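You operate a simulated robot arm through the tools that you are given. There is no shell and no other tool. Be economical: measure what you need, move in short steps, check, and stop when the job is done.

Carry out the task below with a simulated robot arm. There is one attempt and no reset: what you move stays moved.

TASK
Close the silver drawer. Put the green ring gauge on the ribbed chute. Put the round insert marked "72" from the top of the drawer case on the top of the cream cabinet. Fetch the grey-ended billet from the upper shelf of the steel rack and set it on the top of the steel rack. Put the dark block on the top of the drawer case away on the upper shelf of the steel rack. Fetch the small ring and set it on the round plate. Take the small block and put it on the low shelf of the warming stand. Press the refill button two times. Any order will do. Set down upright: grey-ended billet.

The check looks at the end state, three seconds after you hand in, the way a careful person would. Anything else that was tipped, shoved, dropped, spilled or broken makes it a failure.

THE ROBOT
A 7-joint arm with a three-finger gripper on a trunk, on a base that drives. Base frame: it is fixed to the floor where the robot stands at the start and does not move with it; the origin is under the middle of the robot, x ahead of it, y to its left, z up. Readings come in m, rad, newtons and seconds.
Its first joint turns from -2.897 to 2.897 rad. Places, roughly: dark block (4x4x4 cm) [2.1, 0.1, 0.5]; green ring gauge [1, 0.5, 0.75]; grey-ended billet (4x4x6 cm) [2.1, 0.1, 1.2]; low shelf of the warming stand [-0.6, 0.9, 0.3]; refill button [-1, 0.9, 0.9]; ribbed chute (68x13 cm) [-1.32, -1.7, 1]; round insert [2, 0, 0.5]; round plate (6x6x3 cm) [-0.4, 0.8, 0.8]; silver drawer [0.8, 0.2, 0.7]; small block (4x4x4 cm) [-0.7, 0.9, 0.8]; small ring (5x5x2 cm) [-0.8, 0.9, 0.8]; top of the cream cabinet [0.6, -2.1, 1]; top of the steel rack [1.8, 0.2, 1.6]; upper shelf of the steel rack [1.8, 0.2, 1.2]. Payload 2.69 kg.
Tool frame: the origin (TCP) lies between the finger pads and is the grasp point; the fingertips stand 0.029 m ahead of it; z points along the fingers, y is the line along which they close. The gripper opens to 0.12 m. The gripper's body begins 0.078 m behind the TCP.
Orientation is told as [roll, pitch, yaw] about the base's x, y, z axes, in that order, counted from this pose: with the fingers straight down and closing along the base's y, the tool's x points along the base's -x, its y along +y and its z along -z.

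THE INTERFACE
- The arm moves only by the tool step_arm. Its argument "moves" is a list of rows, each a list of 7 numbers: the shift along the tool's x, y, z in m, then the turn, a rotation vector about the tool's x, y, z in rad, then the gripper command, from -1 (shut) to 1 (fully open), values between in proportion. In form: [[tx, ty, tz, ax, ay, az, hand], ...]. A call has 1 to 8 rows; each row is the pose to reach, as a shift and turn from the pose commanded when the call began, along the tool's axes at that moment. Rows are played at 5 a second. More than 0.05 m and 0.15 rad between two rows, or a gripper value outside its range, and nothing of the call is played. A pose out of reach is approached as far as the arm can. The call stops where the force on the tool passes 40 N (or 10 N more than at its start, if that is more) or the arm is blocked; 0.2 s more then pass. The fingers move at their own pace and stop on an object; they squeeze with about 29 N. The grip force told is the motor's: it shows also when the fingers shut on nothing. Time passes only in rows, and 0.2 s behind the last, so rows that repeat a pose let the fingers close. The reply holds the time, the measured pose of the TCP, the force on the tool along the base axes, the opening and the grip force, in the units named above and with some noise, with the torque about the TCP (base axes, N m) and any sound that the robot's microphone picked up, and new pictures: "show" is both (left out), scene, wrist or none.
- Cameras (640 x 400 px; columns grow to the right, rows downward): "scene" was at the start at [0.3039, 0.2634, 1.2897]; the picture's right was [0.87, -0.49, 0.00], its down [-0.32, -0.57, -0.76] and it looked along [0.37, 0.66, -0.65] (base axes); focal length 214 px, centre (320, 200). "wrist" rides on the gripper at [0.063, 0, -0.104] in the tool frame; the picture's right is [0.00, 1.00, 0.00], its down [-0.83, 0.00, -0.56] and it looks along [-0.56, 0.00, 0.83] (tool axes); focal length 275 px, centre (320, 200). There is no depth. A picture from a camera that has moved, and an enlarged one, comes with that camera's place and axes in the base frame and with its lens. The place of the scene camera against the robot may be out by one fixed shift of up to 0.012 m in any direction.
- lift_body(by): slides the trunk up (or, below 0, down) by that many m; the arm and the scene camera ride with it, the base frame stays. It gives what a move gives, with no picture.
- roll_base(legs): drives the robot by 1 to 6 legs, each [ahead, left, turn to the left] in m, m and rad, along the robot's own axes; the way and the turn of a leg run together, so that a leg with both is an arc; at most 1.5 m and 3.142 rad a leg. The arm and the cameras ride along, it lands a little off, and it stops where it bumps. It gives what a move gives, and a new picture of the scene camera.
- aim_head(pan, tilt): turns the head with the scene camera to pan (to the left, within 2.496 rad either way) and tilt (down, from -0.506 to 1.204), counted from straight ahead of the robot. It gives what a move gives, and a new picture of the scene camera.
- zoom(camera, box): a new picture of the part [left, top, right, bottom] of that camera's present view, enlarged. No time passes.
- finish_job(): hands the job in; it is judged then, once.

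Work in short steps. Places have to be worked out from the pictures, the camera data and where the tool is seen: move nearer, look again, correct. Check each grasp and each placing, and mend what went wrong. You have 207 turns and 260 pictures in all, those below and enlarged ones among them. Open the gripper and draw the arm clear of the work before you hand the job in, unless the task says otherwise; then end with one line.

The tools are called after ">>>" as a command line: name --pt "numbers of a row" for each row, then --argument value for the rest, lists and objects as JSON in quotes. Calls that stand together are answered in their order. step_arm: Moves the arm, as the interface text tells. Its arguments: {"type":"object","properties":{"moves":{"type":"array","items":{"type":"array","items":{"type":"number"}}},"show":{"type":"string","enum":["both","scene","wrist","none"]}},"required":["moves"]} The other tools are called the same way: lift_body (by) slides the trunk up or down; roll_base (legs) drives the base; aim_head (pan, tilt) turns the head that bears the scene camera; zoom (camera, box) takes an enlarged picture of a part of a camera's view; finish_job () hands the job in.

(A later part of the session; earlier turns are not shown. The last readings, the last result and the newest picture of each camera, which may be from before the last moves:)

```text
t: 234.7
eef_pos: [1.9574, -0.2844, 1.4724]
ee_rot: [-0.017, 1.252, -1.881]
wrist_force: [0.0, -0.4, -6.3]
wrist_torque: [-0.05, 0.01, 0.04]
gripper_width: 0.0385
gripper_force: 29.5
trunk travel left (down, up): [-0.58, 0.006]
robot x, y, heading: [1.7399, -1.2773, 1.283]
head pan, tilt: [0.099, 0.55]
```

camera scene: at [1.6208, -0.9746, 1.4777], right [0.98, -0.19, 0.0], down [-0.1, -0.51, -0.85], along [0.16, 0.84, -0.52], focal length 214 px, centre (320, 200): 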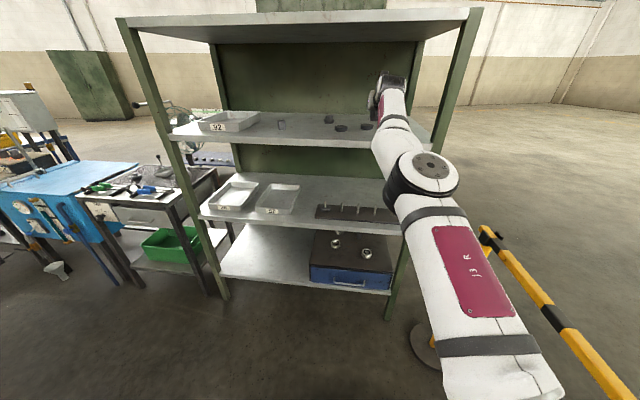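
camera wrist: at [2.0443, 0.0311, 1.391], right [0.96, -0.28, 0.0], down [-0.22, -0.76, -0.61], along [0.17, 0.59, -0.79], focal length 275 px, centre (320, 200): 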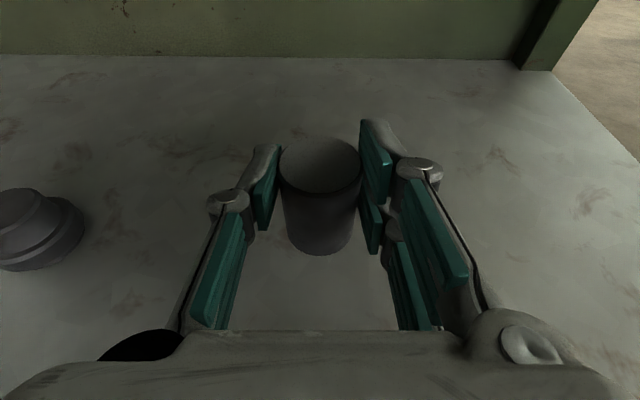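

The base was blocked after 0.24 m; I check behind on both sides before moving on.

>>> aim_head --pan 2.4 --tilt 0.8

>>> aim_head --pan -2.2 --tilt 0.8

```text
t: 236.8
eef_pos: [1.9585, -0.2835, 1.4747]
ee_rot: [-0.02, 1.255, -1.879]
wrist_force: [0.3, 0.3, -5.7]
wrist_torque: [-0.03, 0.03, 0.0]
gripper_width: 0.0387
gripper_force: 29.0
trunk travel left (down, up): [-0.58, 0.006]
robot x, y, heading: [1.7384, -1.2787, 1.288]
head pan, tilt: [2.4, 0.799]
camera scene: at [1.496, -1.2365, 1.5864], right [-0.52, 0.86, 0.0], down [0.61, 0.37, -0.7], along [-0.6, -0.36, -0.72], focal length 214 px, centre (320, 200)
```

scene: 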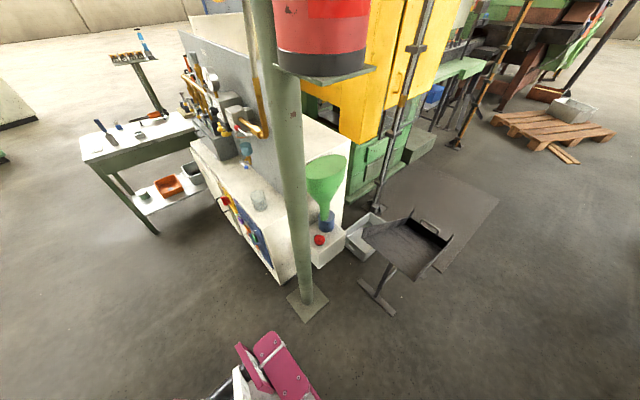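

```text
t: 240.5
eef_pos: [1.9569, -0.2838, 1.4737]
ee_rot: [-0.019, 1.255, -1.881]
wrist_force: [0.1, 0.4, -5.0]
wrist_torque: [-0.07, 0.0, 0.0]
gripper_width: 0.0386
gripper_force: 28.9
trunk travel left (down, up): [-0.58, 0.006]
robot x, y, heading: [1.7387, -1.2812, 1.286]
head pan, tilt: [-2.201, 0.799]
camera scene: at [1.6143, -1.2589, 1.5864], right [-0.79, -0.61, 0.0], down [-0.44, 0.57, -0.7], along [0.42, -0.55, -0.72], focal length 214 px, centre (320, 200)
```

scene: 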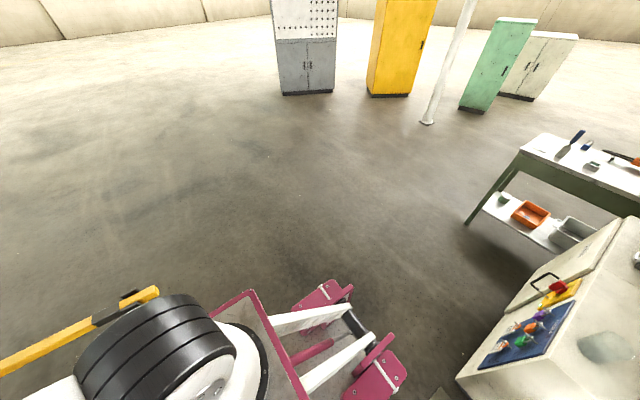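

Nothing fell; the barrier's foot disc on the right is the likely stop. I shift left a little, then raise the billet with the arm above the rack's top height.

>>> roll_base --legs '[[0.03, 0.08, 0]]'

>>> aim_head --pan -0.1 --tilt 0.1

>>> step_arm --pt "0.027 0 -0.035 0 0 0 -1" --pt "0.053 0 -0.07 0 0 0 -1" --pt "0.08 0 -0.105 0 0 0 -1" --pt "0.107 0 -0.14 0 0 0 -1" --pt "0.133 0 -0.175 0 0 0 -1" --pt "0.16 0 -0.21 0 0 0 -1" --show "both"

```text
t: 241.6
eef_pos: [1.8895, -0.2333, 1.4741]
ee_rot: [-0.019, 1.253, -1.882]
wrist_force: [-0.3, -0.9, -4.4]
wrist_torque: [-0.03, 0.03, 0.0]
gripper_width: 0.0385
gripper_force: 29.2
trunk travel left (down, up): [-0.58, 0.006]
robot x, y, heading: [1.6689, -1.2307, 1.284]
head pan, tilt: [-2.201, 0.799]
camera scene: at [1.5457, -1.2074, 1.5864], right [-0.79, -0.61, 0.0], down [-0.44, 0.57, -0.7], along [0.42, -0.55, -0.72], focal length 214 px, centre (320, 200)
```

scene: 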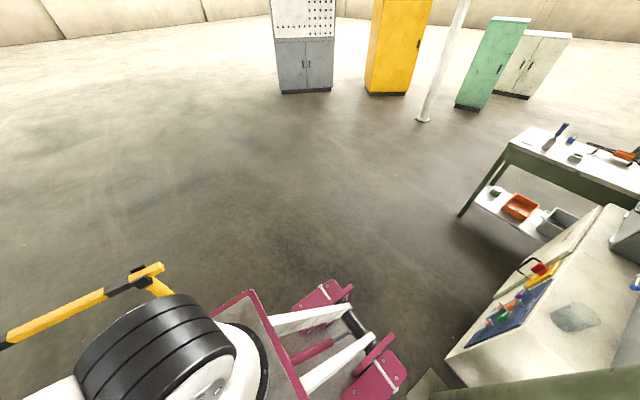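

```text
t: 243.6
eef_pos: [1.8891, -0.2317, 1.4732]
ee_rot: [-0.02, 1.257, -1.883]
wrist_force: [0.2, 0.1, -5.9]
wrist_torque: [-0.05, 0.02, -0.02]
gripper_width: 0.0386
gripper_force: 28.7
trunk travel left (down, up): [-0.58, 0.006]
robot x, y, heading: [1.6717, -1.227, 1.279]
head pan, tilt: [-0.099, 0.099]
camera scene: at [1.5315, -1.0581, 1.6494], right [0.93, -0.38, 0.0], down [-0.04, -0.09, -0.99], along [0.38, 0.92, -0.1], focal length 214 px, centre (320, 200)
```

scene: 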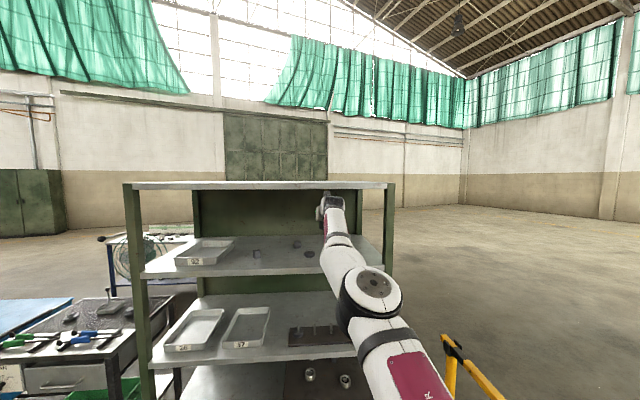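

```text
t: 244.9
eef_pos: [1.8475, -0.3779, 1.6908]
ee_rot: [-0.018, 1.254, -1.881]
wrist_force: [-0.7, 1.2, -5.7]
wrist_torque: [-0.05, -0.01, 0.03]
gripper_width: 0.0389
gripper_force: 29.0
trunk travel left (down, up): [-0.58, 0.006]
robot x, y, heading: [1.6717, -1.2259, 1.282]
head pan, tilt: [-0.099, 0.099]
camera scene: at [1.5315, -1.0581, 1.6495], right [0.93, -0.38, 0.0], down [-0.04, -0.09, -0.99], along [0.38, 0.92, -0.1], focal length 214 px, centre (320, 200)
camera wrist: at [1.826, -0.4535, 1.7842], right [0.96, -0.29, 0.0], down [-0.23, -0.75, -0.62], along [0.18, 0.59, -0.79], focal length 275 px, centre (320, 200)
```

scene: 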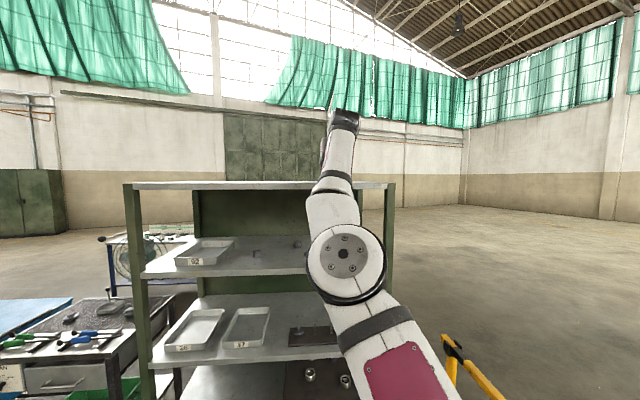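
wrist: 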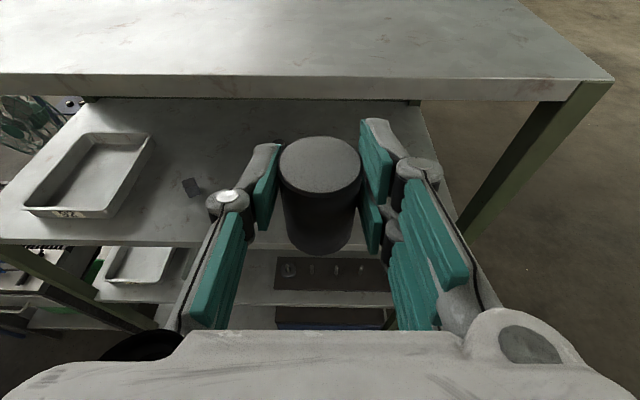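

The rack top's edge is at about z 1.61–1.62. I raise 3 cm more for clearance, then drive forward so the billet is over the top.

>>> step_arm --pt "0.028 0 -0.0094 0 0 0 -1" --show "none"

>>> roll_base --legs '[[0.34, 0, 0]]'

>>> zoom --camera "wrist" --box '[0, 0, 640, 400]'

```text
t: 245.3
eef_pos: [1.8443, -0.3791, 1.7178]
ee_rot: [-0.016, 1.255, -1.88]
wrist_force: [-2.2, 0.8, -5.8]
wrist_torque: [-0.04, -0.09, -0.11]
gripper_width: 0.0387
gripper_force: 28.8
out of reach, approached as far as the arm can: row 1
trunk travel left (down, up): [-0.58, 0.006]
robot x, y, heading: [1.6724, -1.2255, 1.284]
head pan, tilt: [-0.099, 0.099]
```

```text
t: 247.6
eef_pos: [1.9424, -0.055, 1.7179]
ee_rot: [-0.019, 1.256, -1.883]
wrist_force: [0.3, 0.4, -5.2]
wrist_torque: [-0.11, 0.04, 0.0]
gripper_width: 0.0387
gripper_force: 29.1
trunk travel left (down, up): [-0.58, 0.006]
robot x, y, heading: [1.771, -0.9028, 1.282]
head pan, tilt: [-0.099, 0.099]
camera scene: at [1.6281, -0.7325, 1.6494], right [0.93, -0.38, 0.0], down [-0.04, -0.09, -0.99], along [0.38, 0.92, -0.1], focal length 214 px, centre (320, 200)
```

scene: 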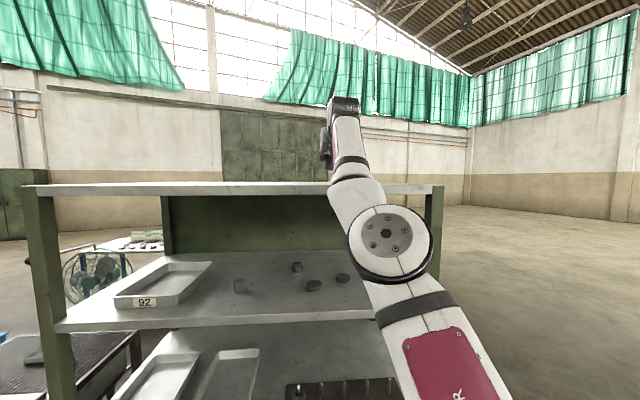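

```text
1.00 times, centred on (320, 200) of wrist (not enlarged: the box is as wide or as high as the picture)
camera zoom: at [1.9203, -0.131, 1.8113], right [0.96, -0.29, 0.0], down [-0.23, -0.75, -0.62], along [0.18, 0.59, -0.79], focal length 275 px, centre (320, 200)
```

zoom: 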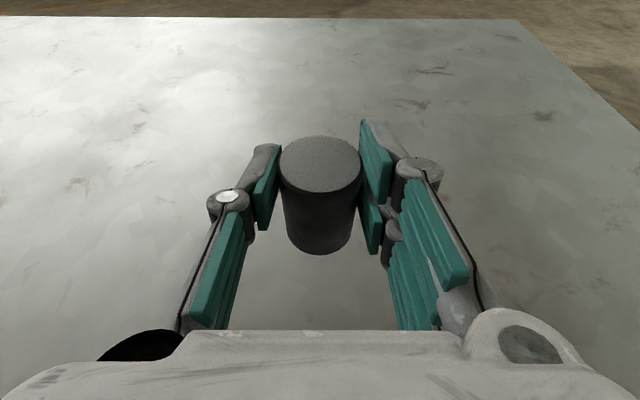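

The billet is over the rack top, about 10 cm in. I lower it, with small steps at the end until contact.

>>> step_arm --pt "-0.019 0 0.0063 0 0 0 -1" --pt "-0.033 0 0.011 0 0 0 -1" --pt "-0.038 0 0.0126 0 0 0 -1" --pt "-0.043 0 0.0142 0 0 0 -1" --pt "-0.048 0 0.0158 0 0 0 -1" --pt "-0.053 0 0.0174 0 0 0 -1" --pt "-0.058 0 0.019 0 0 0 -1" --pt "-0.063 0 0.0206 0 0 0 -1" --show "wrist"

```text
t: 249.4
eef_pos: [1.9426, -0.0588, 1.6542]
ee_rot: [-0.018, 1.26, -1.885]
wrist_force: [-0.1, -4.0, 24.7]
wrist_torque: [0.12, -0.62, 0.04]
gripper_width: 0.039
gripper_force: 28.9
trunk travel left (down, up): [-0.58, 0.006]
robot x, y, heading: [1.7685, -0.9, 1.283]
head pan, tilt: [-0.099, 0.099]
camera wrist: at [1.9201, -0.1335, 1.7474], right [0.96, -0.29, 0.0], down [-0.23, -0.75, -0.62], along [0.18, 0.59, -0.78], focal length 275 px, centre (320, 200)
```

wrist: 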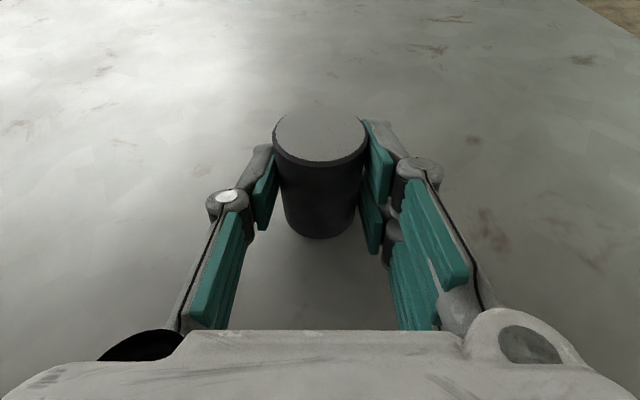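

The billet is pressed on the top surface. I ease up 2 mm and open slowly.

>>> step_arm --pt "0.002 0 -0.0007 0 0 0 -0.5" --pt "0.002 0 -0.0007 0 0 0 -0.1" --pt "0.002 0 -0.0007 0 0 0 0.2" --pt "0.002 0 -0.0007 0 0 0 0.2" --show "wrist"

```text
t: 250.4
eef_pos: [1.9427, -0.0531, 1.6541]
ee_rot: [-0.015, 1.251, -1.883]
wrist_force: [0.2, -0.1, 0.1]
wrist_torque: [-0.01, 0.01, -0.01]
gripper_width: 0.0721
gripper_force: 0.0
trunk travel left (down, up): [-0.58, 0.006]
robot x, y, heading: [1.7687, -0.9015, 1.281]
head pan, tilt: [-0.099, 0.099]
camera wrist: at [1.9202, -0.1304, 1.7469], right [0.96, -0.29, 0.0], down [-0.23, -0.75, -0.62], along [0.18, 0.59, -0.79], focal length 275 px, centre (320, 200)
```

wrist: 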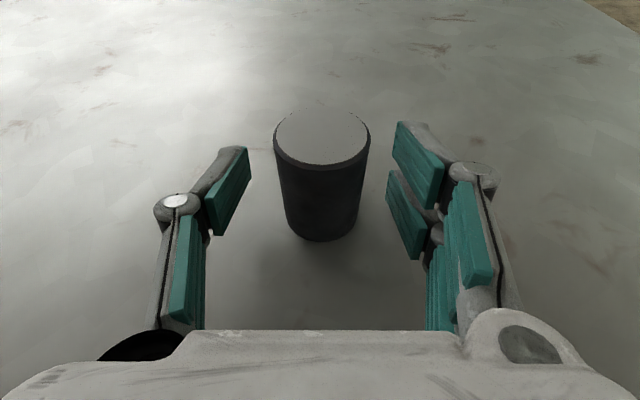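

The billet stands upright on the rack top. I withdraw along the tool axis, back off, and lower the trunk for the case.

>>> step_arm --pt "0 0 -0.04 0 0 0 0.2" --pt "0.005 0 -0.08 0 0 0 0.2" --pt "0.02 0 -0.12 0 0 0 0.2" --show "wrist"

>>> roll_base --legs '[[-0.3, 0, 0]]'

>>> lift_body --by -0.4

>>> lift_body --by -0.17

>>> aim_head --pan 0.0 --tilt 0.5

```text
t: 251.2
eef_pos: [1.9139, -0.1594, 1.7108]
ee_rot: [-0.018, 1.254, -1.884]
wrist_force: [0.7, 0.5, -0.8]
wrist_torque: [0.01, 0.0, -0.01]
gripper_width: 0.0721
gripper_force: 0.0
trunk travel left (down, up): [-0.58, 0.006]
robot x, y, heading: [1.7688, -0.8988, 1.286]
head pan, tilt: [-0.099, 0.099]
camera wrist: at [1.8919, -0.2349, 1.8035], right [0.96, -0.29, 0.0], down [-0.23, -0.75, -0.62], along [0.18, 0.59, -0.79], focal length 275 px, centre (320, 200)
```

wrist: 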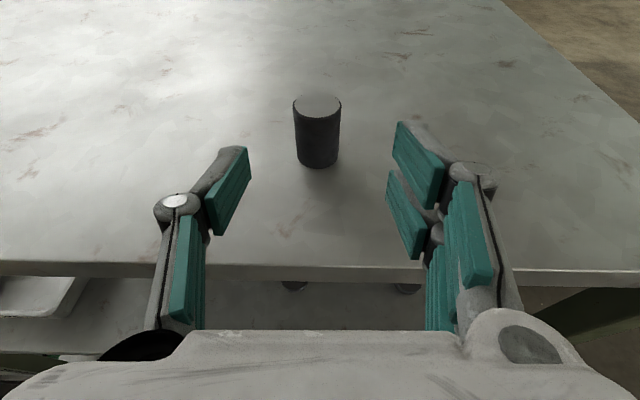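

```text
t: 253.2
eef_pos: [1.8285, -0.4494, 1.7106]
ee_rot: [-0.018, 1.254, -1.883]
wrist_force: [-0.2, -0.7, -0.1]
wrist_torque: [0.01, 0.0, 0.01]
gripper_width: 0.0721
gripper_force: 0.1
trunk travel left (down, up): [-0.58, 0.006]
robot x, y, heading: [1.6778, -1.1926, 1.284]
head pan, tilt: [-0.099, 0.099]
camera scene: at [1.5418, -1.0229, 1.6494], right [0.93, -0.38, 0.0], down [-0.04, -0.09, -1.0], along [0.38, 0.92, -0.1], focal length 214 px, centre (320, 200)
```

scene: 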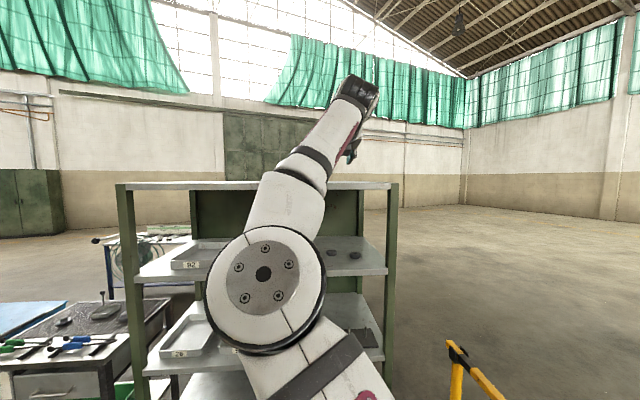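

```text
t: 255.9
eef_pos: [1.8897, -0.452, 1.397]
ee_rot: [0.092, 1.244, -1.95]
wrist_force: [-0.1, 0.0, 0.2]
wrist_torque: [-0.05, 0.02, 0.0]
gripper_width: 0.0719
gripper_force: 0.0
trunk travel left (down, up): [-0.274, 0.312]
robot x, y, heading: [1.6823, -1.1931, 1.284]
head pan, tilt: [-0.099, 0.099]
stopped: the arm was blocked; the commanded pose is now the measured one
```

```text
t: 256.6
eef_pos: [1.9461, -0.466, 1.3638]
ee_rot: [0.235, 1.243, -1.995]
wrist_force: [0.1, -1.6, 0.0]
wrist_torque: [0.01, -0.01, 0.02]
gripper_width: 0.072
gripper_force: 0.1
trunk travel left (down, up): [-0.241, 0.345]
robot x, y, heading: [1.6828, -1.1903, 1.282]
head pan, tilt: [-0.099, 0.099]
stopped: the arm was blocked; the commanded pose is now the measured one
```

```text
t: 257.4
eef_pos: [1.9449, -0.4661, 1.364]
ee_rot: [0.224, 1.242, -2.003]
wrist_force: [-1.3, 0.2, -0.3]
wrist_torque: [-0.01, -0.02, -0.03]
gripper_width: 0.072
gripper_force: 0.0
trunk travel left (down, up): [-0.241, 0.345]
robot x, y, heading: [1.6849, -1.1918, 1.291]
head pan, tilt: [0.0, 0.499]
camera scene: at [1.6031, -0.7865, 1.28], right [0.96, -0.29, 0.0], down [-0.12, -0.41, -0.91], along [0.26, 0.87, -0.42], focal length 214 px, centre (320, 200)
```

scene: 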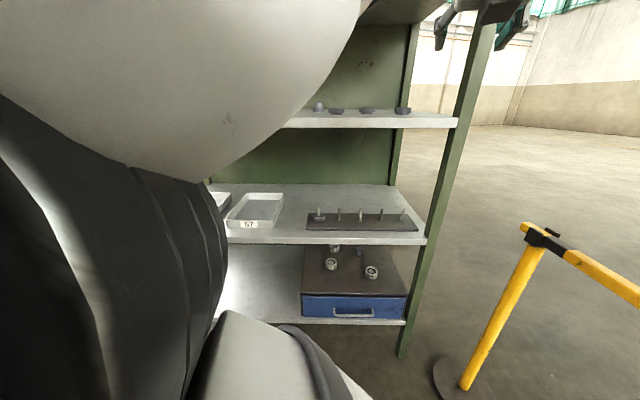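

The elbow is touching the head as the trunk descends. I extend the arm forward and down to free it, correcting the yaw at the same time.

>>> step_arm --pt "-0.031 -0.011 0.035 0.058 0.005 -0.02 0.2" --pt "-0.063 -0.023 0.071 0.117 0.009 -0.039 0.2" --pt "-0.095 -0.034 0.106 0.175 0.014 -0.058 0.2" --pt "-0.126 -0.045 0.141 0.233 0.018 -0.078 0.2" --pt "-0.158 -0.057 0.177 0.292 0.023 -0.098 0.2" --pt "-0.189 -0.068 0.212 0.35 0.027 -0.117 0.2" --show "scene"

```text
t: 258.1
eef_pos: [1.9545, -0.4319, 1.3038]
ee_rot: [0.891, 1.212, -1.419]
wrist_force: [0.0, 0.4, 0.5]
wrist_torque: [0.0, 0.0, -0.02]
gripper_width: 0.0721
gripper_force: 0.0
trunk travel left (down, up): [-0.241, 0.345]
robot x, y, heading: [1.6819, -1.1887, 1.282]
head pan, tilt: [0.0, 0.499]
stopped in row 3: the arm was blocked; the commanded pose is now the measured one
camera scene: at [1.5907, -0.7863, 1.2689], right [0.99, -0.16, 0.0], down [-0.08, -0.52, -0.85], along [0.14, 0.84, -0.53], focal length 214 px, centre (320, 200)
```

scene: 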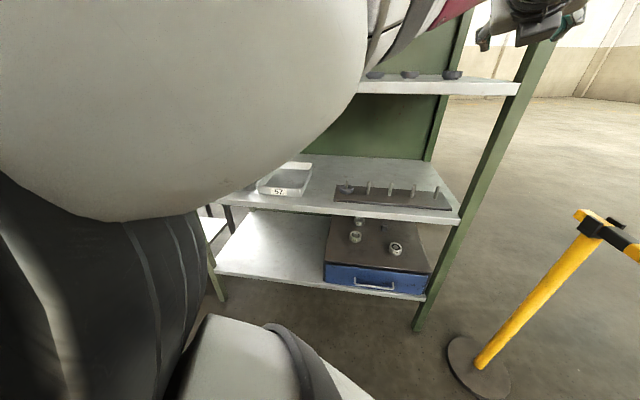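

I raise the trunk again to release the contact and turn the head away backward.

>>> lift_body --by 0.2

>>> aim_head --pan 2.4 --tilt 0.3

```text
t: 260.2
eef_pos: [1.9517, -0.4316, 1.5048]
ee_rot: [0.877, 1.216, -1.423]
wrist_force: [0.1, 1.1, -0.4]
wrist_torque: [0.01, 0.01, -0.05]
gripper_width: 0.072
gripper_force: 0.2
trunk travel left (down, up): [-0.441, 0.145]
robot x, y, heading: [1.6842, -1.1941, 1.281]
head pan, tilt: [0.0, 0.499]
```

```text
t: 262.4
eef_pos: [1.9528, -0.432, 1.5055]
ee_rot: [0.887, 1.214, -1.415]
wrist_force: [0.6, 0.4, 0.2]
wrist_torque: [0.0, -0.03, 0.0]
gripper_width: 0.0718
gripper_force: 0.1
trunk travel left (down, up): [-0.441, 0.145]
robot x, y, heading: [1.6823, -1.1925, 1.285]
head pan, tilt: [2.4, 0.3]
camera scene: at [1.468, -1.0179, 1.4921], right [-0.51, 0.86, 0.0], down [0.25, 0.15, -0.96], along [-0.82, -0.49, -0.3], focal length 214 px, centre (320, 200)
```

scene: 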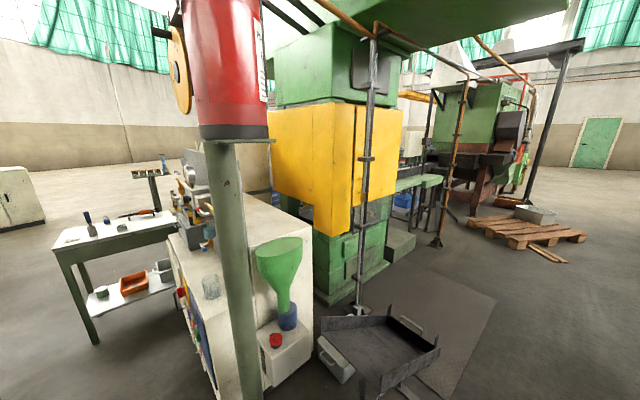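

Contact released. I extend the arm forward toward the shelf opening and restore the orientation, so the elbow swings away from the head.

>>> step_arm --pt "-0.002 -0.029 0.031 0.09 -0.007 0.031 0.2" --pt "-0.005 -0.059 0.063 0.18 -0.013 0.061 0.2" --pt "-0.007 -0.088 0.094 0.27 -0.02 0.092 0.2" --pt "-0.01 -0.117 0.126 0.36 -0.026 0.122 0.2" --pt "-0.012 -0.1465 0.157 0.45 -0.033 0.153 0.2" --show "wrist"

>>> aim_head --pan 0.2 --tilt 0.5

```text
t: 263.6
eef_pos: [1.949, -0.2351, 1.4193]
ee_rot: [0.0, 1.253, -1.876]
wrist_force: [-0.6, -1.0, 0.4]
wrist_torque: [-0.02, 0.0, 0.01]
gripper_width: 0.0718
gripper_force: 0.0
trunk travel left (down, up): [-0.441, 0.145]
robot x, y, heading: [1.6804, -1.1949, 1.284]
head pan, tilt: [2.4, 0.3]
camera wrist: at [1.926, -0.311, 1.5135], right [0.95, -0.3, 0.0], down [-0.23, -0.75, -0.61], along [0.19, 0.59, -0.79], focal length 275 px, centre (320, 200)
```

wrist: 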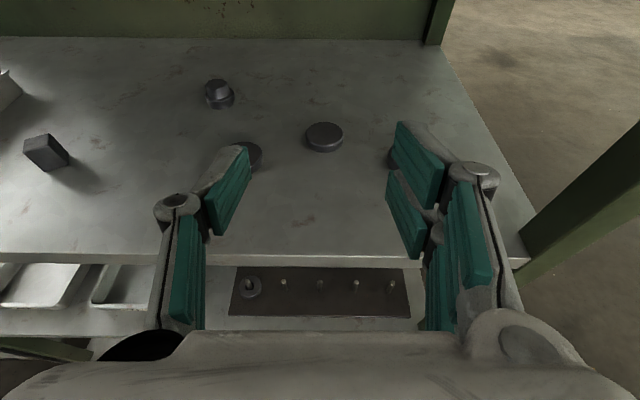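

```text
t: 265.7
eef_pos: [1.9508, -0.2363, 1.4198]
ee_rot: [0.006, 1.25, -1.872]
wrist_force: [0.3, 0.0, 0.5]
wrist_torque: [0.02, 0.01, -0.01]
gripper_width: 0.0721
gripper_force: 0.1
trunk travel left (down, up): [-0.441, 0.145]
robot x, y, heading: [1.6851, -1.1938, 1.285]
head pan, tilt: [0.201, 0.499]
camera scene: at [1.5561, -0.8793, 1.4737], right [1.0, -0.09, 0.0], down [-0.04, -0.48, -0.88], along [0.08, 0.87, -0.48], focal length 214 px, centre (320, 200)
```

scene: 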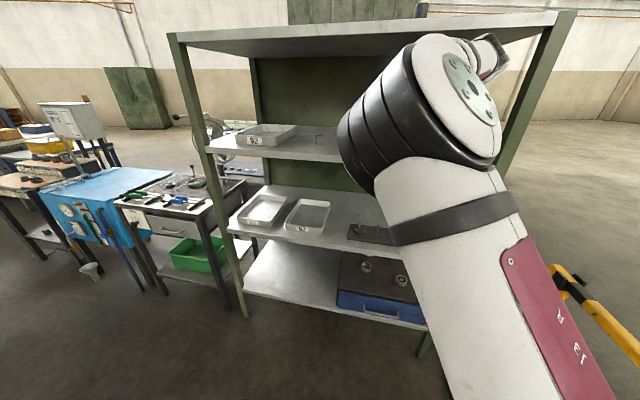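

The pose is clean. I step back 3 cm and lower the trunk in stages.

>>> roll_base --legs '[[-0.03, 0, 0]]'

>>> lift_body --by -0.3

```text
t: 266.5
eef_pos: [1.9418, -0.2639, 1.4213]
ee_rot: [0.003, 1.249, -1.872]
wrist_force: [0.5, 0.3, 0.1]
wrist_torque: [0.0, -0.01, 0.04]
gripper_width: 0.0719
gripper_force: 0.1
trunk travel left (down, up): [-0.441, 0.145]
robot x, y, heading: [1.6729, -1.2232, 1.281]
head pan, tilt: [0.201, 0.499]
camera scene: at [1.5476, -0.9078, 1.4737], right [1.0, -0.09, 0.0], down [-0.04, -0.48, -0.88], along [0.08, 0.87, -0.48], focal length 214 px, centre (320, 200)
```

scene: 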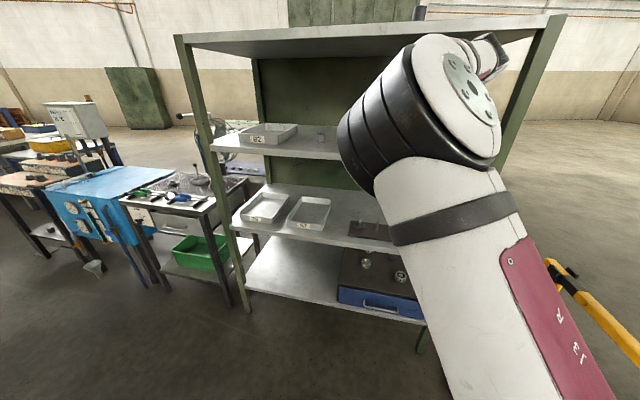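

```text
t: 269.5
eef_pos: [1.9491, -0.2665, 1.1173]
ee_rot: [0.017, 1.247, -1.874]
wrist_force: [-0.5, 0.1, -0.4]
wrist_torque: [-0.03, 0.01, -0.01]
gripper_width: 0.0723
gripper_force: 0.1
trunk travel left (down, up): [-0.141, 0.445]
robot x, y, heading: [1.6751, -1.2213, 1.282]
head pan, tilt: [0.201, 0.499]
```

Lowering worked. Now I lower the arm by 0.3 m in front of the rack.

>>> step_arm --pt "-0.045 0 0.01 0 0 0 0" --pt "-0.09 0 0.02 0 0 0 0" --pt "-0.135 0 0.035 0 0 0 0" --pt "-0.18 0 0.05 0 0 0 0" --pt "-0.225 0 0.065 0 0 0 0" --pt "-0.27 0 0.08 0 0 0 0" --pt "-0.285 0 0.09 0 0 0 0" --show "both"

```text
t: 271.1
eef_pos: [1.9408, -0.2698, 0.8209]
ee_rot: [0.002, 1.251, -1.875]
wrist_force: [-0.9, 0.0, 0.4]
wrist_torque: [-0.02, 0.0, -0.02]
gripper_width: 0.0599
gripper_force: 0.0
trunk travel left (down, up): [-0.141, 0.445]
robot x, y, heading: [1.6759, -1.2205, 1.279]
head pan, tilt: [0.201, 0.499]
camera scene: at [1.5818, -0.7932, 1.1741], right [1.0, -0.09, 0.0], down [-0.04, -0.48, -0.88], along [0.08, 0.87, -0.48], focal length 214 px, centre (320, 200)
camera wrist: at [1.9168, -0.3446, 0.9144], right [0.95, -0.3, 0.01], down [-0.23, -0.75, -0.61], along [0.19, 0.58, -0.79], focal length 275 px, centre (320, 200)
```

scene: 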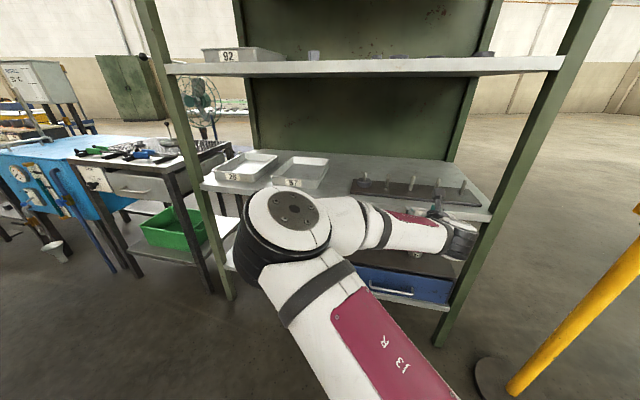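
wrist: 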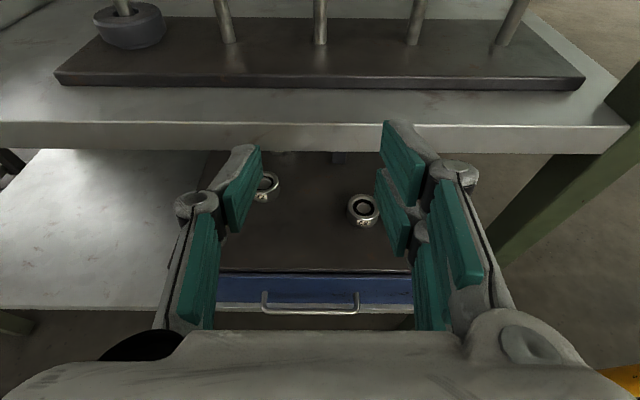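

Fine so far. I lower the trunk 0.12 m more and the arm 0.15 m to face the gap over the case.

>>> lift_body --by -0.12

>>> step_arm --pt "-0.045 0 0.012 0 0 0 0" --pt "-0.085 0 0.025 0 0 0 0" --pt "-0.115 0 0.036 0 0 0 0" --show "both"

```text
t: 272.6
eef_pos: [1.9404, -0.2687, 0.7003]
ee_rot: [0.003, 1.248, -1.873]
wrist_force: [-1.2, 0.5, -0.6]
wrist_torque: [0.01, -0.04, -0.01]
gripper_width: 0.06
gripper_force: 0.0
trunk travel left (down, up): [-0.021, 0.565]
robot x, y, heading: [1.6757, -1.2175, 1.282]
head pan, tilt: [0.201, 0.499]
```

```text
t: 273.4
eef_pos: [1.9419, -0.2719, 0.5802]
ee_rot: [0.004, 1.25, -1.874]
wrist_force: [-0.8, 0.0, 0.0]
wrist_torque: [-0.01, 0.01, 0.0]
gripper_width: 0.06
gripper_force: 0.1
trunk travel left (down, up): [-0.021, 0.565]
robot x, y, heading: [1.6751, -1.2228, 1.28]
head pan, tilt: [0.201, 0.499]
camera scene: at [1.5824, -0.7908, 1.0541], right [1.0, -0.09, 0.0], down [-0.04, -0.48, -0.88], along [0.08, 0.87, -0.48], focal length 214 px, centre (320, 200)
camera wrist: at [1.9168, -0.3473, 0.6739], right [0.95, -0.3, 0.01], down [-0.23, -0.75, -0.61], along [0.19, 0.58, -0.79], focal length 275 px, centre (320, 200)
```

scene: 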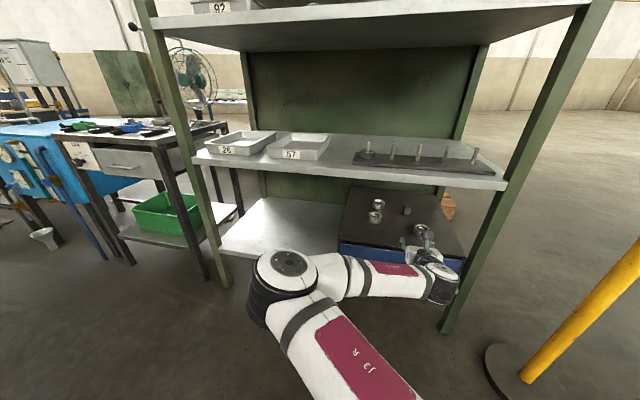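
wrist: 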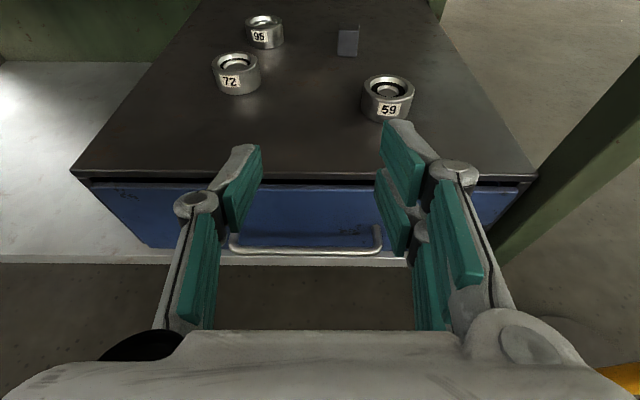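

Triangulating: insert 72 ≈(1.92, 0.095), block ≈(2.12, 0.126), insert 59 ≈(2.12, −0.035), case top z≈0.435. To miss insert 59, I approach the block from the left, yawed 0.3 rad and a bit steeper.

>>> step_arm --pt "-0.005 -0.016 0.007 -0.095 -0.057 0.031 0" --pt "-0.009 -0.033 0.014 -0.19 -0.113 0.063 0" --pt "-0.014 -0.049 0.021 -0.285 -0.17 0.094 0.05" --show "wrist"

```text
t: 274.2
eef_pos: [1.8977, -0.2415, 0.56]
ee_rot: [0.06, 1.081, -2.124]
wrist_force: [0.6, 0.3, -0.1]
wrist_torque: [-0.02, 0.02, 0.0]
gripper_width: 0.063
gripper_force: 0.1
trunk travel left (down, up): [-0.021, 0.565]
robot x, y, heading: [1.6775, -1.2196, 1.279]
head pan, tilt: [0.201, 0.499]
camera wrist: at [1.8603, -0.2915, 0.6654], right [0.82, -0.57, 0.03], down [-0.49, -0.73, -0.47], along [0.29, 0.37, -0.88], focal length 275 px, centre (320, 200)
```

wrist: 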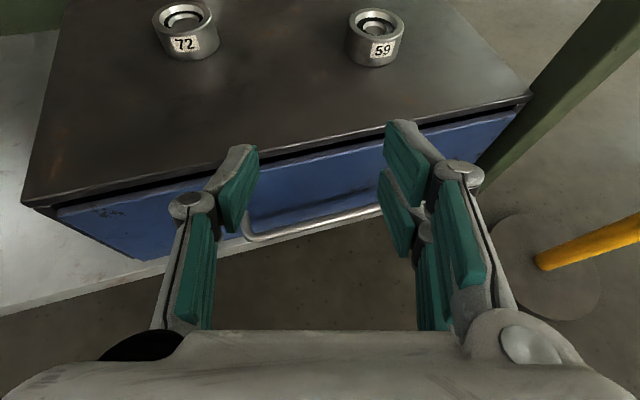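

Cross-checking with the wider-baseline views: case top z≈0.468, 59 at (2.09, −0.07), 72 at (1.918, 0.024), block at (2.10, 0.085). I move along the line to a pre-grasp point above and short of the block.

>>> step_arm --pt "0.02 -0.004 0.039 0 0 0 0.25" --pt "0.041 -0.007 0.077 0 0 0 0.25" --pt "0.062 -0.011 0.116 0 0 0 0.25" --pt "0.083 -0.015 0.155 0 0 0 0.25" --pt "0.103 -0.018 0.193 0 0 0 0.25" --show "wrist"

```text
t: 275.4
eef_pos: [2.0066, -0.0527, 0.5603]
ee_rot: [0.056, 1.083, -2.125]
wrist_force: [-1.0, -0.1, 0.9]
wrist_torque: [0.02, -0.03, -0.01]
gripper_width: 0.075
gripper_force: 0.0
trunk travel left (down, up): [-0.021, 0.565]
robot x, y, heading: [1.677, -1.2255, 1.287]
head pan, tilt: [0.201, 0.499]
camera wrist: at [1.9679, -0.1024, 0.6663], right [0.82, -0.57, 0.03], down [-0.49, -0.73, -0.47], along [0.29, 0.38, -0.88], focal length 275 px, centre (320, 200)
```

wrist: 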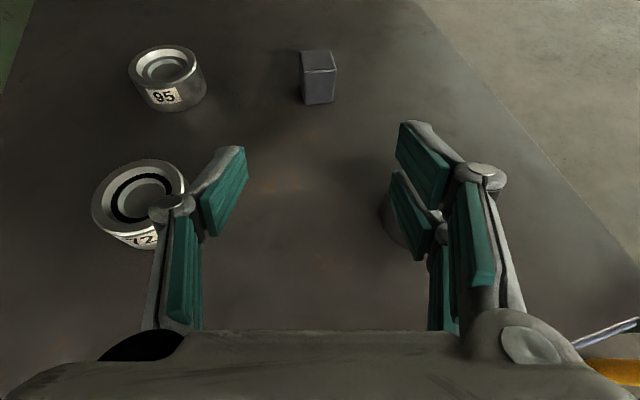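

The block is exactly centered and square to the fingers. I advance and descend to it.

>>> step_arm --pt "0.006 0 0.045 0 0 0 0.25" --pt "0.012 -0.001 0.09 0 0 0 0.25" --pt "0.017 -0.001 0.135 0 0 0 0.25" --pt "0.021 -0.002 0.172 0 0 0 0.25" --show "wrist"

```text
t: 276.4
eef_pos: [2.0469, 0.0034, 0.5373]
ee_rot: [0.057, 1.081, -2.123]
wrist_force: [0.7, -0.3, -0.7]
wrist_torque: [0.01, 0.0, -0.01]
gripper_width: 0.0749
gripper_force: 0.1
out of reach, approached as far as the arm can: row 2, 3, 4
trunk travel left (down, up): [-0.021, 0.565]
robot x, y, heading: [1.672, -1.2233, 1.282]
head pan, tilt: [0.201, 0.499]
camera wrist: at [2.0085, -0.0455, 0.6423], right [0.82, -0.57, 0.03], down [-0.49, -0.73, -0.47], along [0.29, 0.38, -0.88], focal length 275 px, centre (320, 200)
```

wrist: 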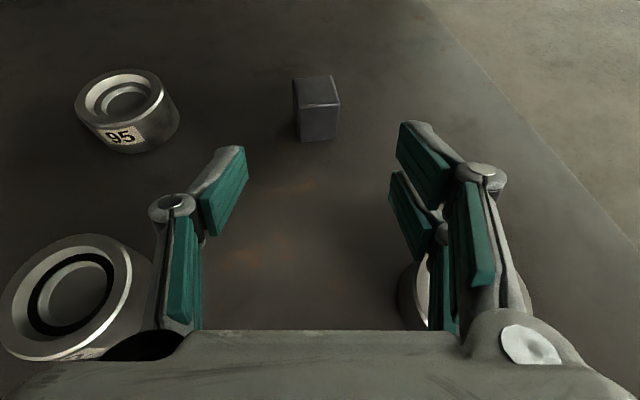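

Out of reach again; I drive the base the remaining ~0.1 m along the approach line, then lower.

>>> roll_base --legs '[[0.095, -0.03, 0]]'

>>> step_arm --pt "-0.015 0 0.008 0 0 0 0.25" --pt "-0.027 0 0.0145 0 0 0 0.25" --show "wrist"

```text
t: 277.6
eef_pos: [2.1064, 0.0838, 0.537]
ee_rot: [0.056, 1.083, -2.128]
wrist_force: [0.2, -1.2, -0.7]
wrist_torque: [0.03, 0.01, 0.01]
gripper_width: 0.0752
gripper_force: 0.1
trunk travel left (down, up): [-0.021, 0.565]
robot x, y, heading: [1.7286, -1.1393, 1.279]
head pan, tilt: [0.201, 0.499]
camera scene: at [1.6403, -0.7085, 1.054], right [1.0, -0.09, 0.0], down [-0.04, -0.48, -0.88], along [0.08, 0.87, -0.48], focal length 214 px, centre (320, 200)
```

scene: 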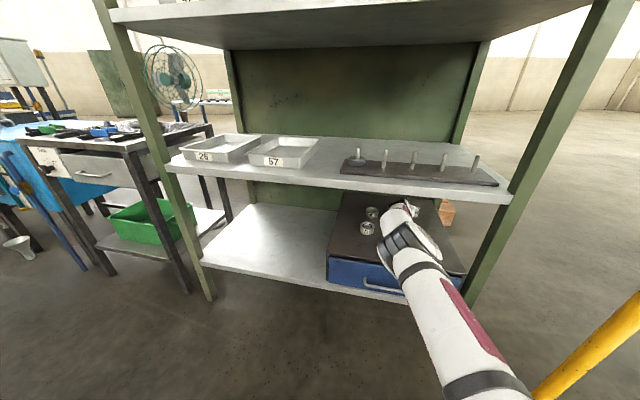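

```text
t: 278.2
eef_pos: [2.1055, 0.0722, 0.5153]
ee_rot: [0.056, 1.081, -2.128]
wrist_force: [-0.4, 0.1, 0.0]
wrist_torque: [0.03, -0.01, -0.01]
gripper_width: 0.0748
gripper_force: 0.2
out of reach, approached as far as the arm can: row 1, 2
trunk travel left (down, up): [-0.021, 0.565]
robot x, y, heading: [1.7285, -1.1369, 1.278]
head pan, tilt: [0.201, 0.499]
camera wrist: at [2.0685, 0.0237, 0.6206], right [0.82, -0.57, 0.03], down [-0.49, -0.73, -0.47], along [0.29, 0.37, -0.88], focal length 275 px, centre (320, 200)
```

wrist: 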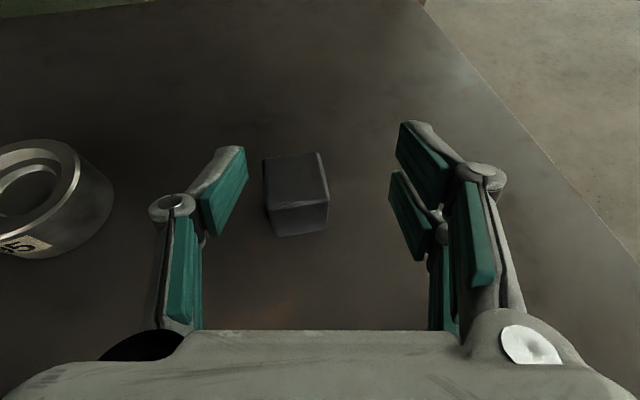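

The block is 1 cm left and slightly below the fingers. I give the arm slack with a 3 cm base move, then correct and lower.

>>> roll_base --legs '[[0.03, 0, 0]]'

>>> step_arm --pt "-0.015 -0.002 -0.01 0 0 0 0.25" --pt "-0.026 -0.002 -0.012 0 0 0 0.25" --show "wrist"

```text
t: 279.0
eef_pos: [2.1154, 0.1019, 0.5149]
ee_rot: [0.056, 1.081, -2.125]
wrist_force: [-0.3, 0.6, -0.2]
wrist_torque: [0.0, 0.0, 0.01]
gripper_width: 0.075
gripper_force: 0.0
trunk travel left (down, up): [-0.021, 0.565]
robot x, y, heading: [1.7404, -1.1108, 1.278]
head pan, tilt: [0.201, 0.499]
camera scene: at [1.6492, -0.6798, 1.054], right [1.0, -0.09, 0.0], down [-0.04, -0.48, -0.88], along [0.08, 0.87, -0.48], focal length 214 px, centre (320, 200)
```

scene: 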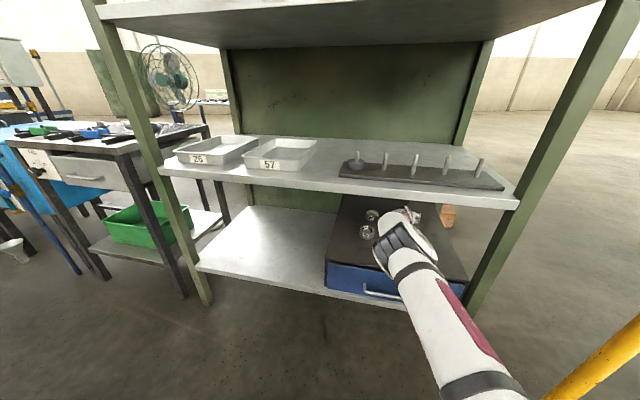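

```text
t: 279.6
eef_pos: [2.1023, 0.0836, 0.4966]
ee_rot: [0.053, 1.081, -2.128]
wrist_force: [0.0, 0.6, -0.7]
wrist_torque: [0.04, -0.03, 0.0]
gripper_width: 0.0749
gripper_force: 0.1
trunk travel left (down, up): [-0.021, 0.565]
robot x, y, heading: [1.7384, -1.1097, 1.283]
head pan, tilt: [0.201, 0.499]
camera wrist: at [2.0642, 0.0345, 0.6032], right [0.82, -0.57, 0.03], down [-0.49, -0.73, -0.47], along [0.29, 0.37, -0.88], focal length 275 px, centre (320, 200)
```

wrist: 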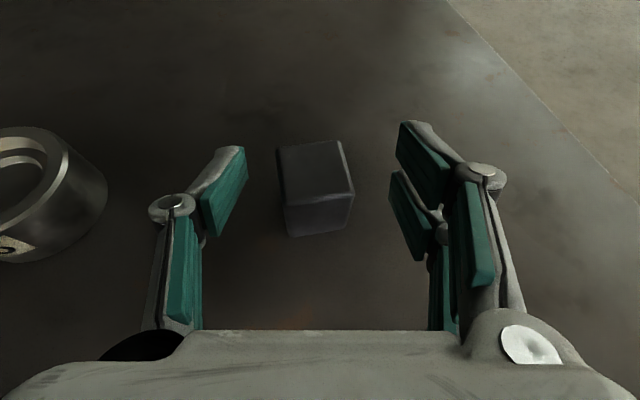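

The block is centered between the pads. I close on it.

>>> step_arm --pt "-0.003 0 0.002 0 0 0 0" --pt "-0.003 0 0.002 0 0 0 -1" --pt "-0.003 0 0.002 0 0 0 -1" --pt "-0.003 0 0.002 0 0 0 -1" --show "wrist"

```text
t: 280.6
eef_pos: [2.1022, 0.0844, 0.4946]
ee_rot: [0.054, 1.082, -2.129]
wrist_force: [-1.5, 2.0, 2.8]
wrist_torque: [0.19, 0.09, 0.05]
gripper_width: 0.0318
gripper_force: 28.9
trunk travel left (down, up): [-0.021, 0.565]
robot x, y, heading: [1.7415, -1.1085, 1.279]
head pan, tilt: [0.201, 0.499]
camera wrist: at [2.0636, 0.0351, 0.6], right [0.82, -0.57, 0.03], down [-0.49, -0.73, -0.47], along [0.29, 0.37, -0.88], focal length 275 px, centre (320, 200)
```

wrist: 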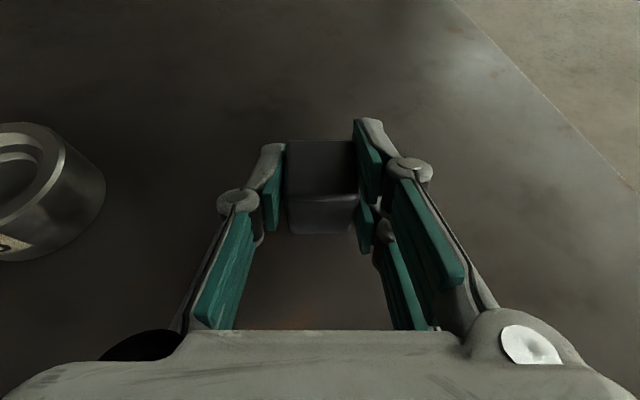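

Gripped. I lift 2 cm and withdraw along the approach line.

>>> step_arm --pt "0.018 0 -0.01 0 0 0 -1" --pt "0.002 0 -0.042 0 0 0 -1" --pt "-0.014 0 -0.075 0 0 0 -1" --pt "-0.03 -0.001 -0.11 0 0 0 -1" --pt "-0.045 -0.002 -0.145 0 0 0 -1" --show "wrist"

```text
t: 281.8
eef_pos: [2.0126, -0.0353, 0.5222]
ee_rot: [0.056, 1.082, -2.127]
wrist_force: [0.5, -0.6, -2.8]
wrist_torque: [-0.02, 0.03, 0.07]
gripper_width: 0.0315
gripper_force: 28.3
trunk travel left (down, up): [-0.021, 0.565]
robot x, y, heading: [1.7435, -1.1119, 1.277]
head pan, tilt: [0.201, 0.499]
camera wrist: at [1.9754, -0.0852, 0.6281], right [0.82, -0.57, 0.03], down [-0.49, -0.73, -0.47], along [0.29, 0.37, -0.88], focal length 275 px, centre (320, 200)
```

wrist: 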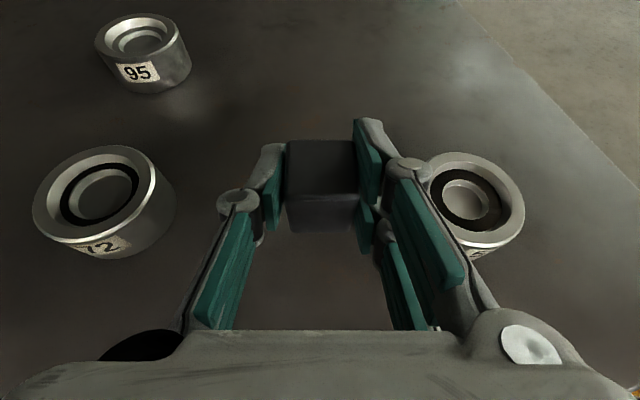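

All inserts undisturbed. I back the base 0.12 m and retract the arm a bit more to clear the rack front.

>>> roll_base --legs '[[-0.12, 0, 0]]'

>>> step_arm --pt "-0.018 0 -0.035 0 0 0 -1" --pt "-0.036 -0.001 -0.07 0 0 0 -1" --pt "-0.05 -0.002 -0.1 0 0 0 -1" --show "wrist"

```text
t: 283.0
eef_pos: [1.9767, -0.1497, 0.5229]
ee_rot: [0.056, 1.081, -2.126]
wrist_force: [0.0, -0.6, -3.2]
wrist_torque: [-0.03, 0.01, -0.03]
gripper_width: 0.0315
gripper_force: 28.6
trunk travel left (down, up): [-0.021, 0.565]
robot x, y, heading: [1.7049, -1.2266, 1.28]
head pan, tilt: [0.201, 0.499]
camera scene: at [1.6142, -0.795, 1.054], right [1.0, -0.09, 0.0], down [-0.04, -0.48, -0.88], along [0.08, 0.87, -0.48], focal length 214 px, centre (320, 200)
```

scene: 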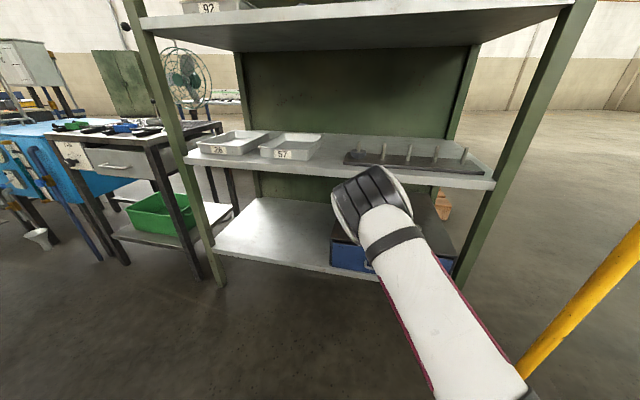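

```text
t: 283.8
eef_pos: [1.9141, -0.2409, 0.5267]
ee_rot: [0.054, 1.083, -2.128]
wrist_force: [-0.6, -0.3, -3.2]
wrist_torque: [-0.01, 0.06, 0.02]
gripper_width: 0.0317
gripper_force: 29.2
trunk travel left (down, up): [-0.021, 0.565]
robot x, y, heading: [1.7053, -1.2266, 1.279]
head pan, tilt: [0.201, 0.499]
camera wrist: at [1.8759, -0.2907, 0.6312], right [0.82, -0.57, 0.03], down [-0.49, -0.73, -0.47], along [0.29, 0.37, -0.88], focal length 275 px, centre (320, 200)
```

wrist: 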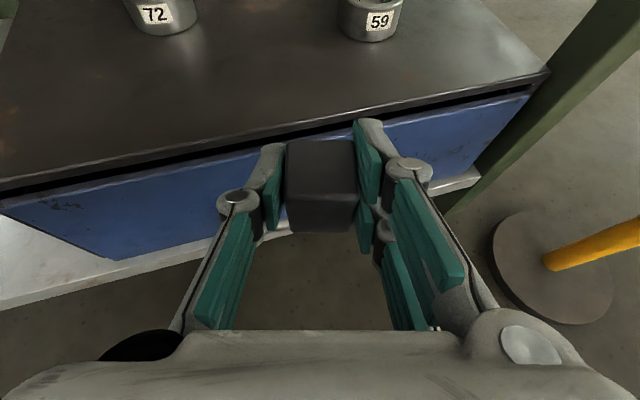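

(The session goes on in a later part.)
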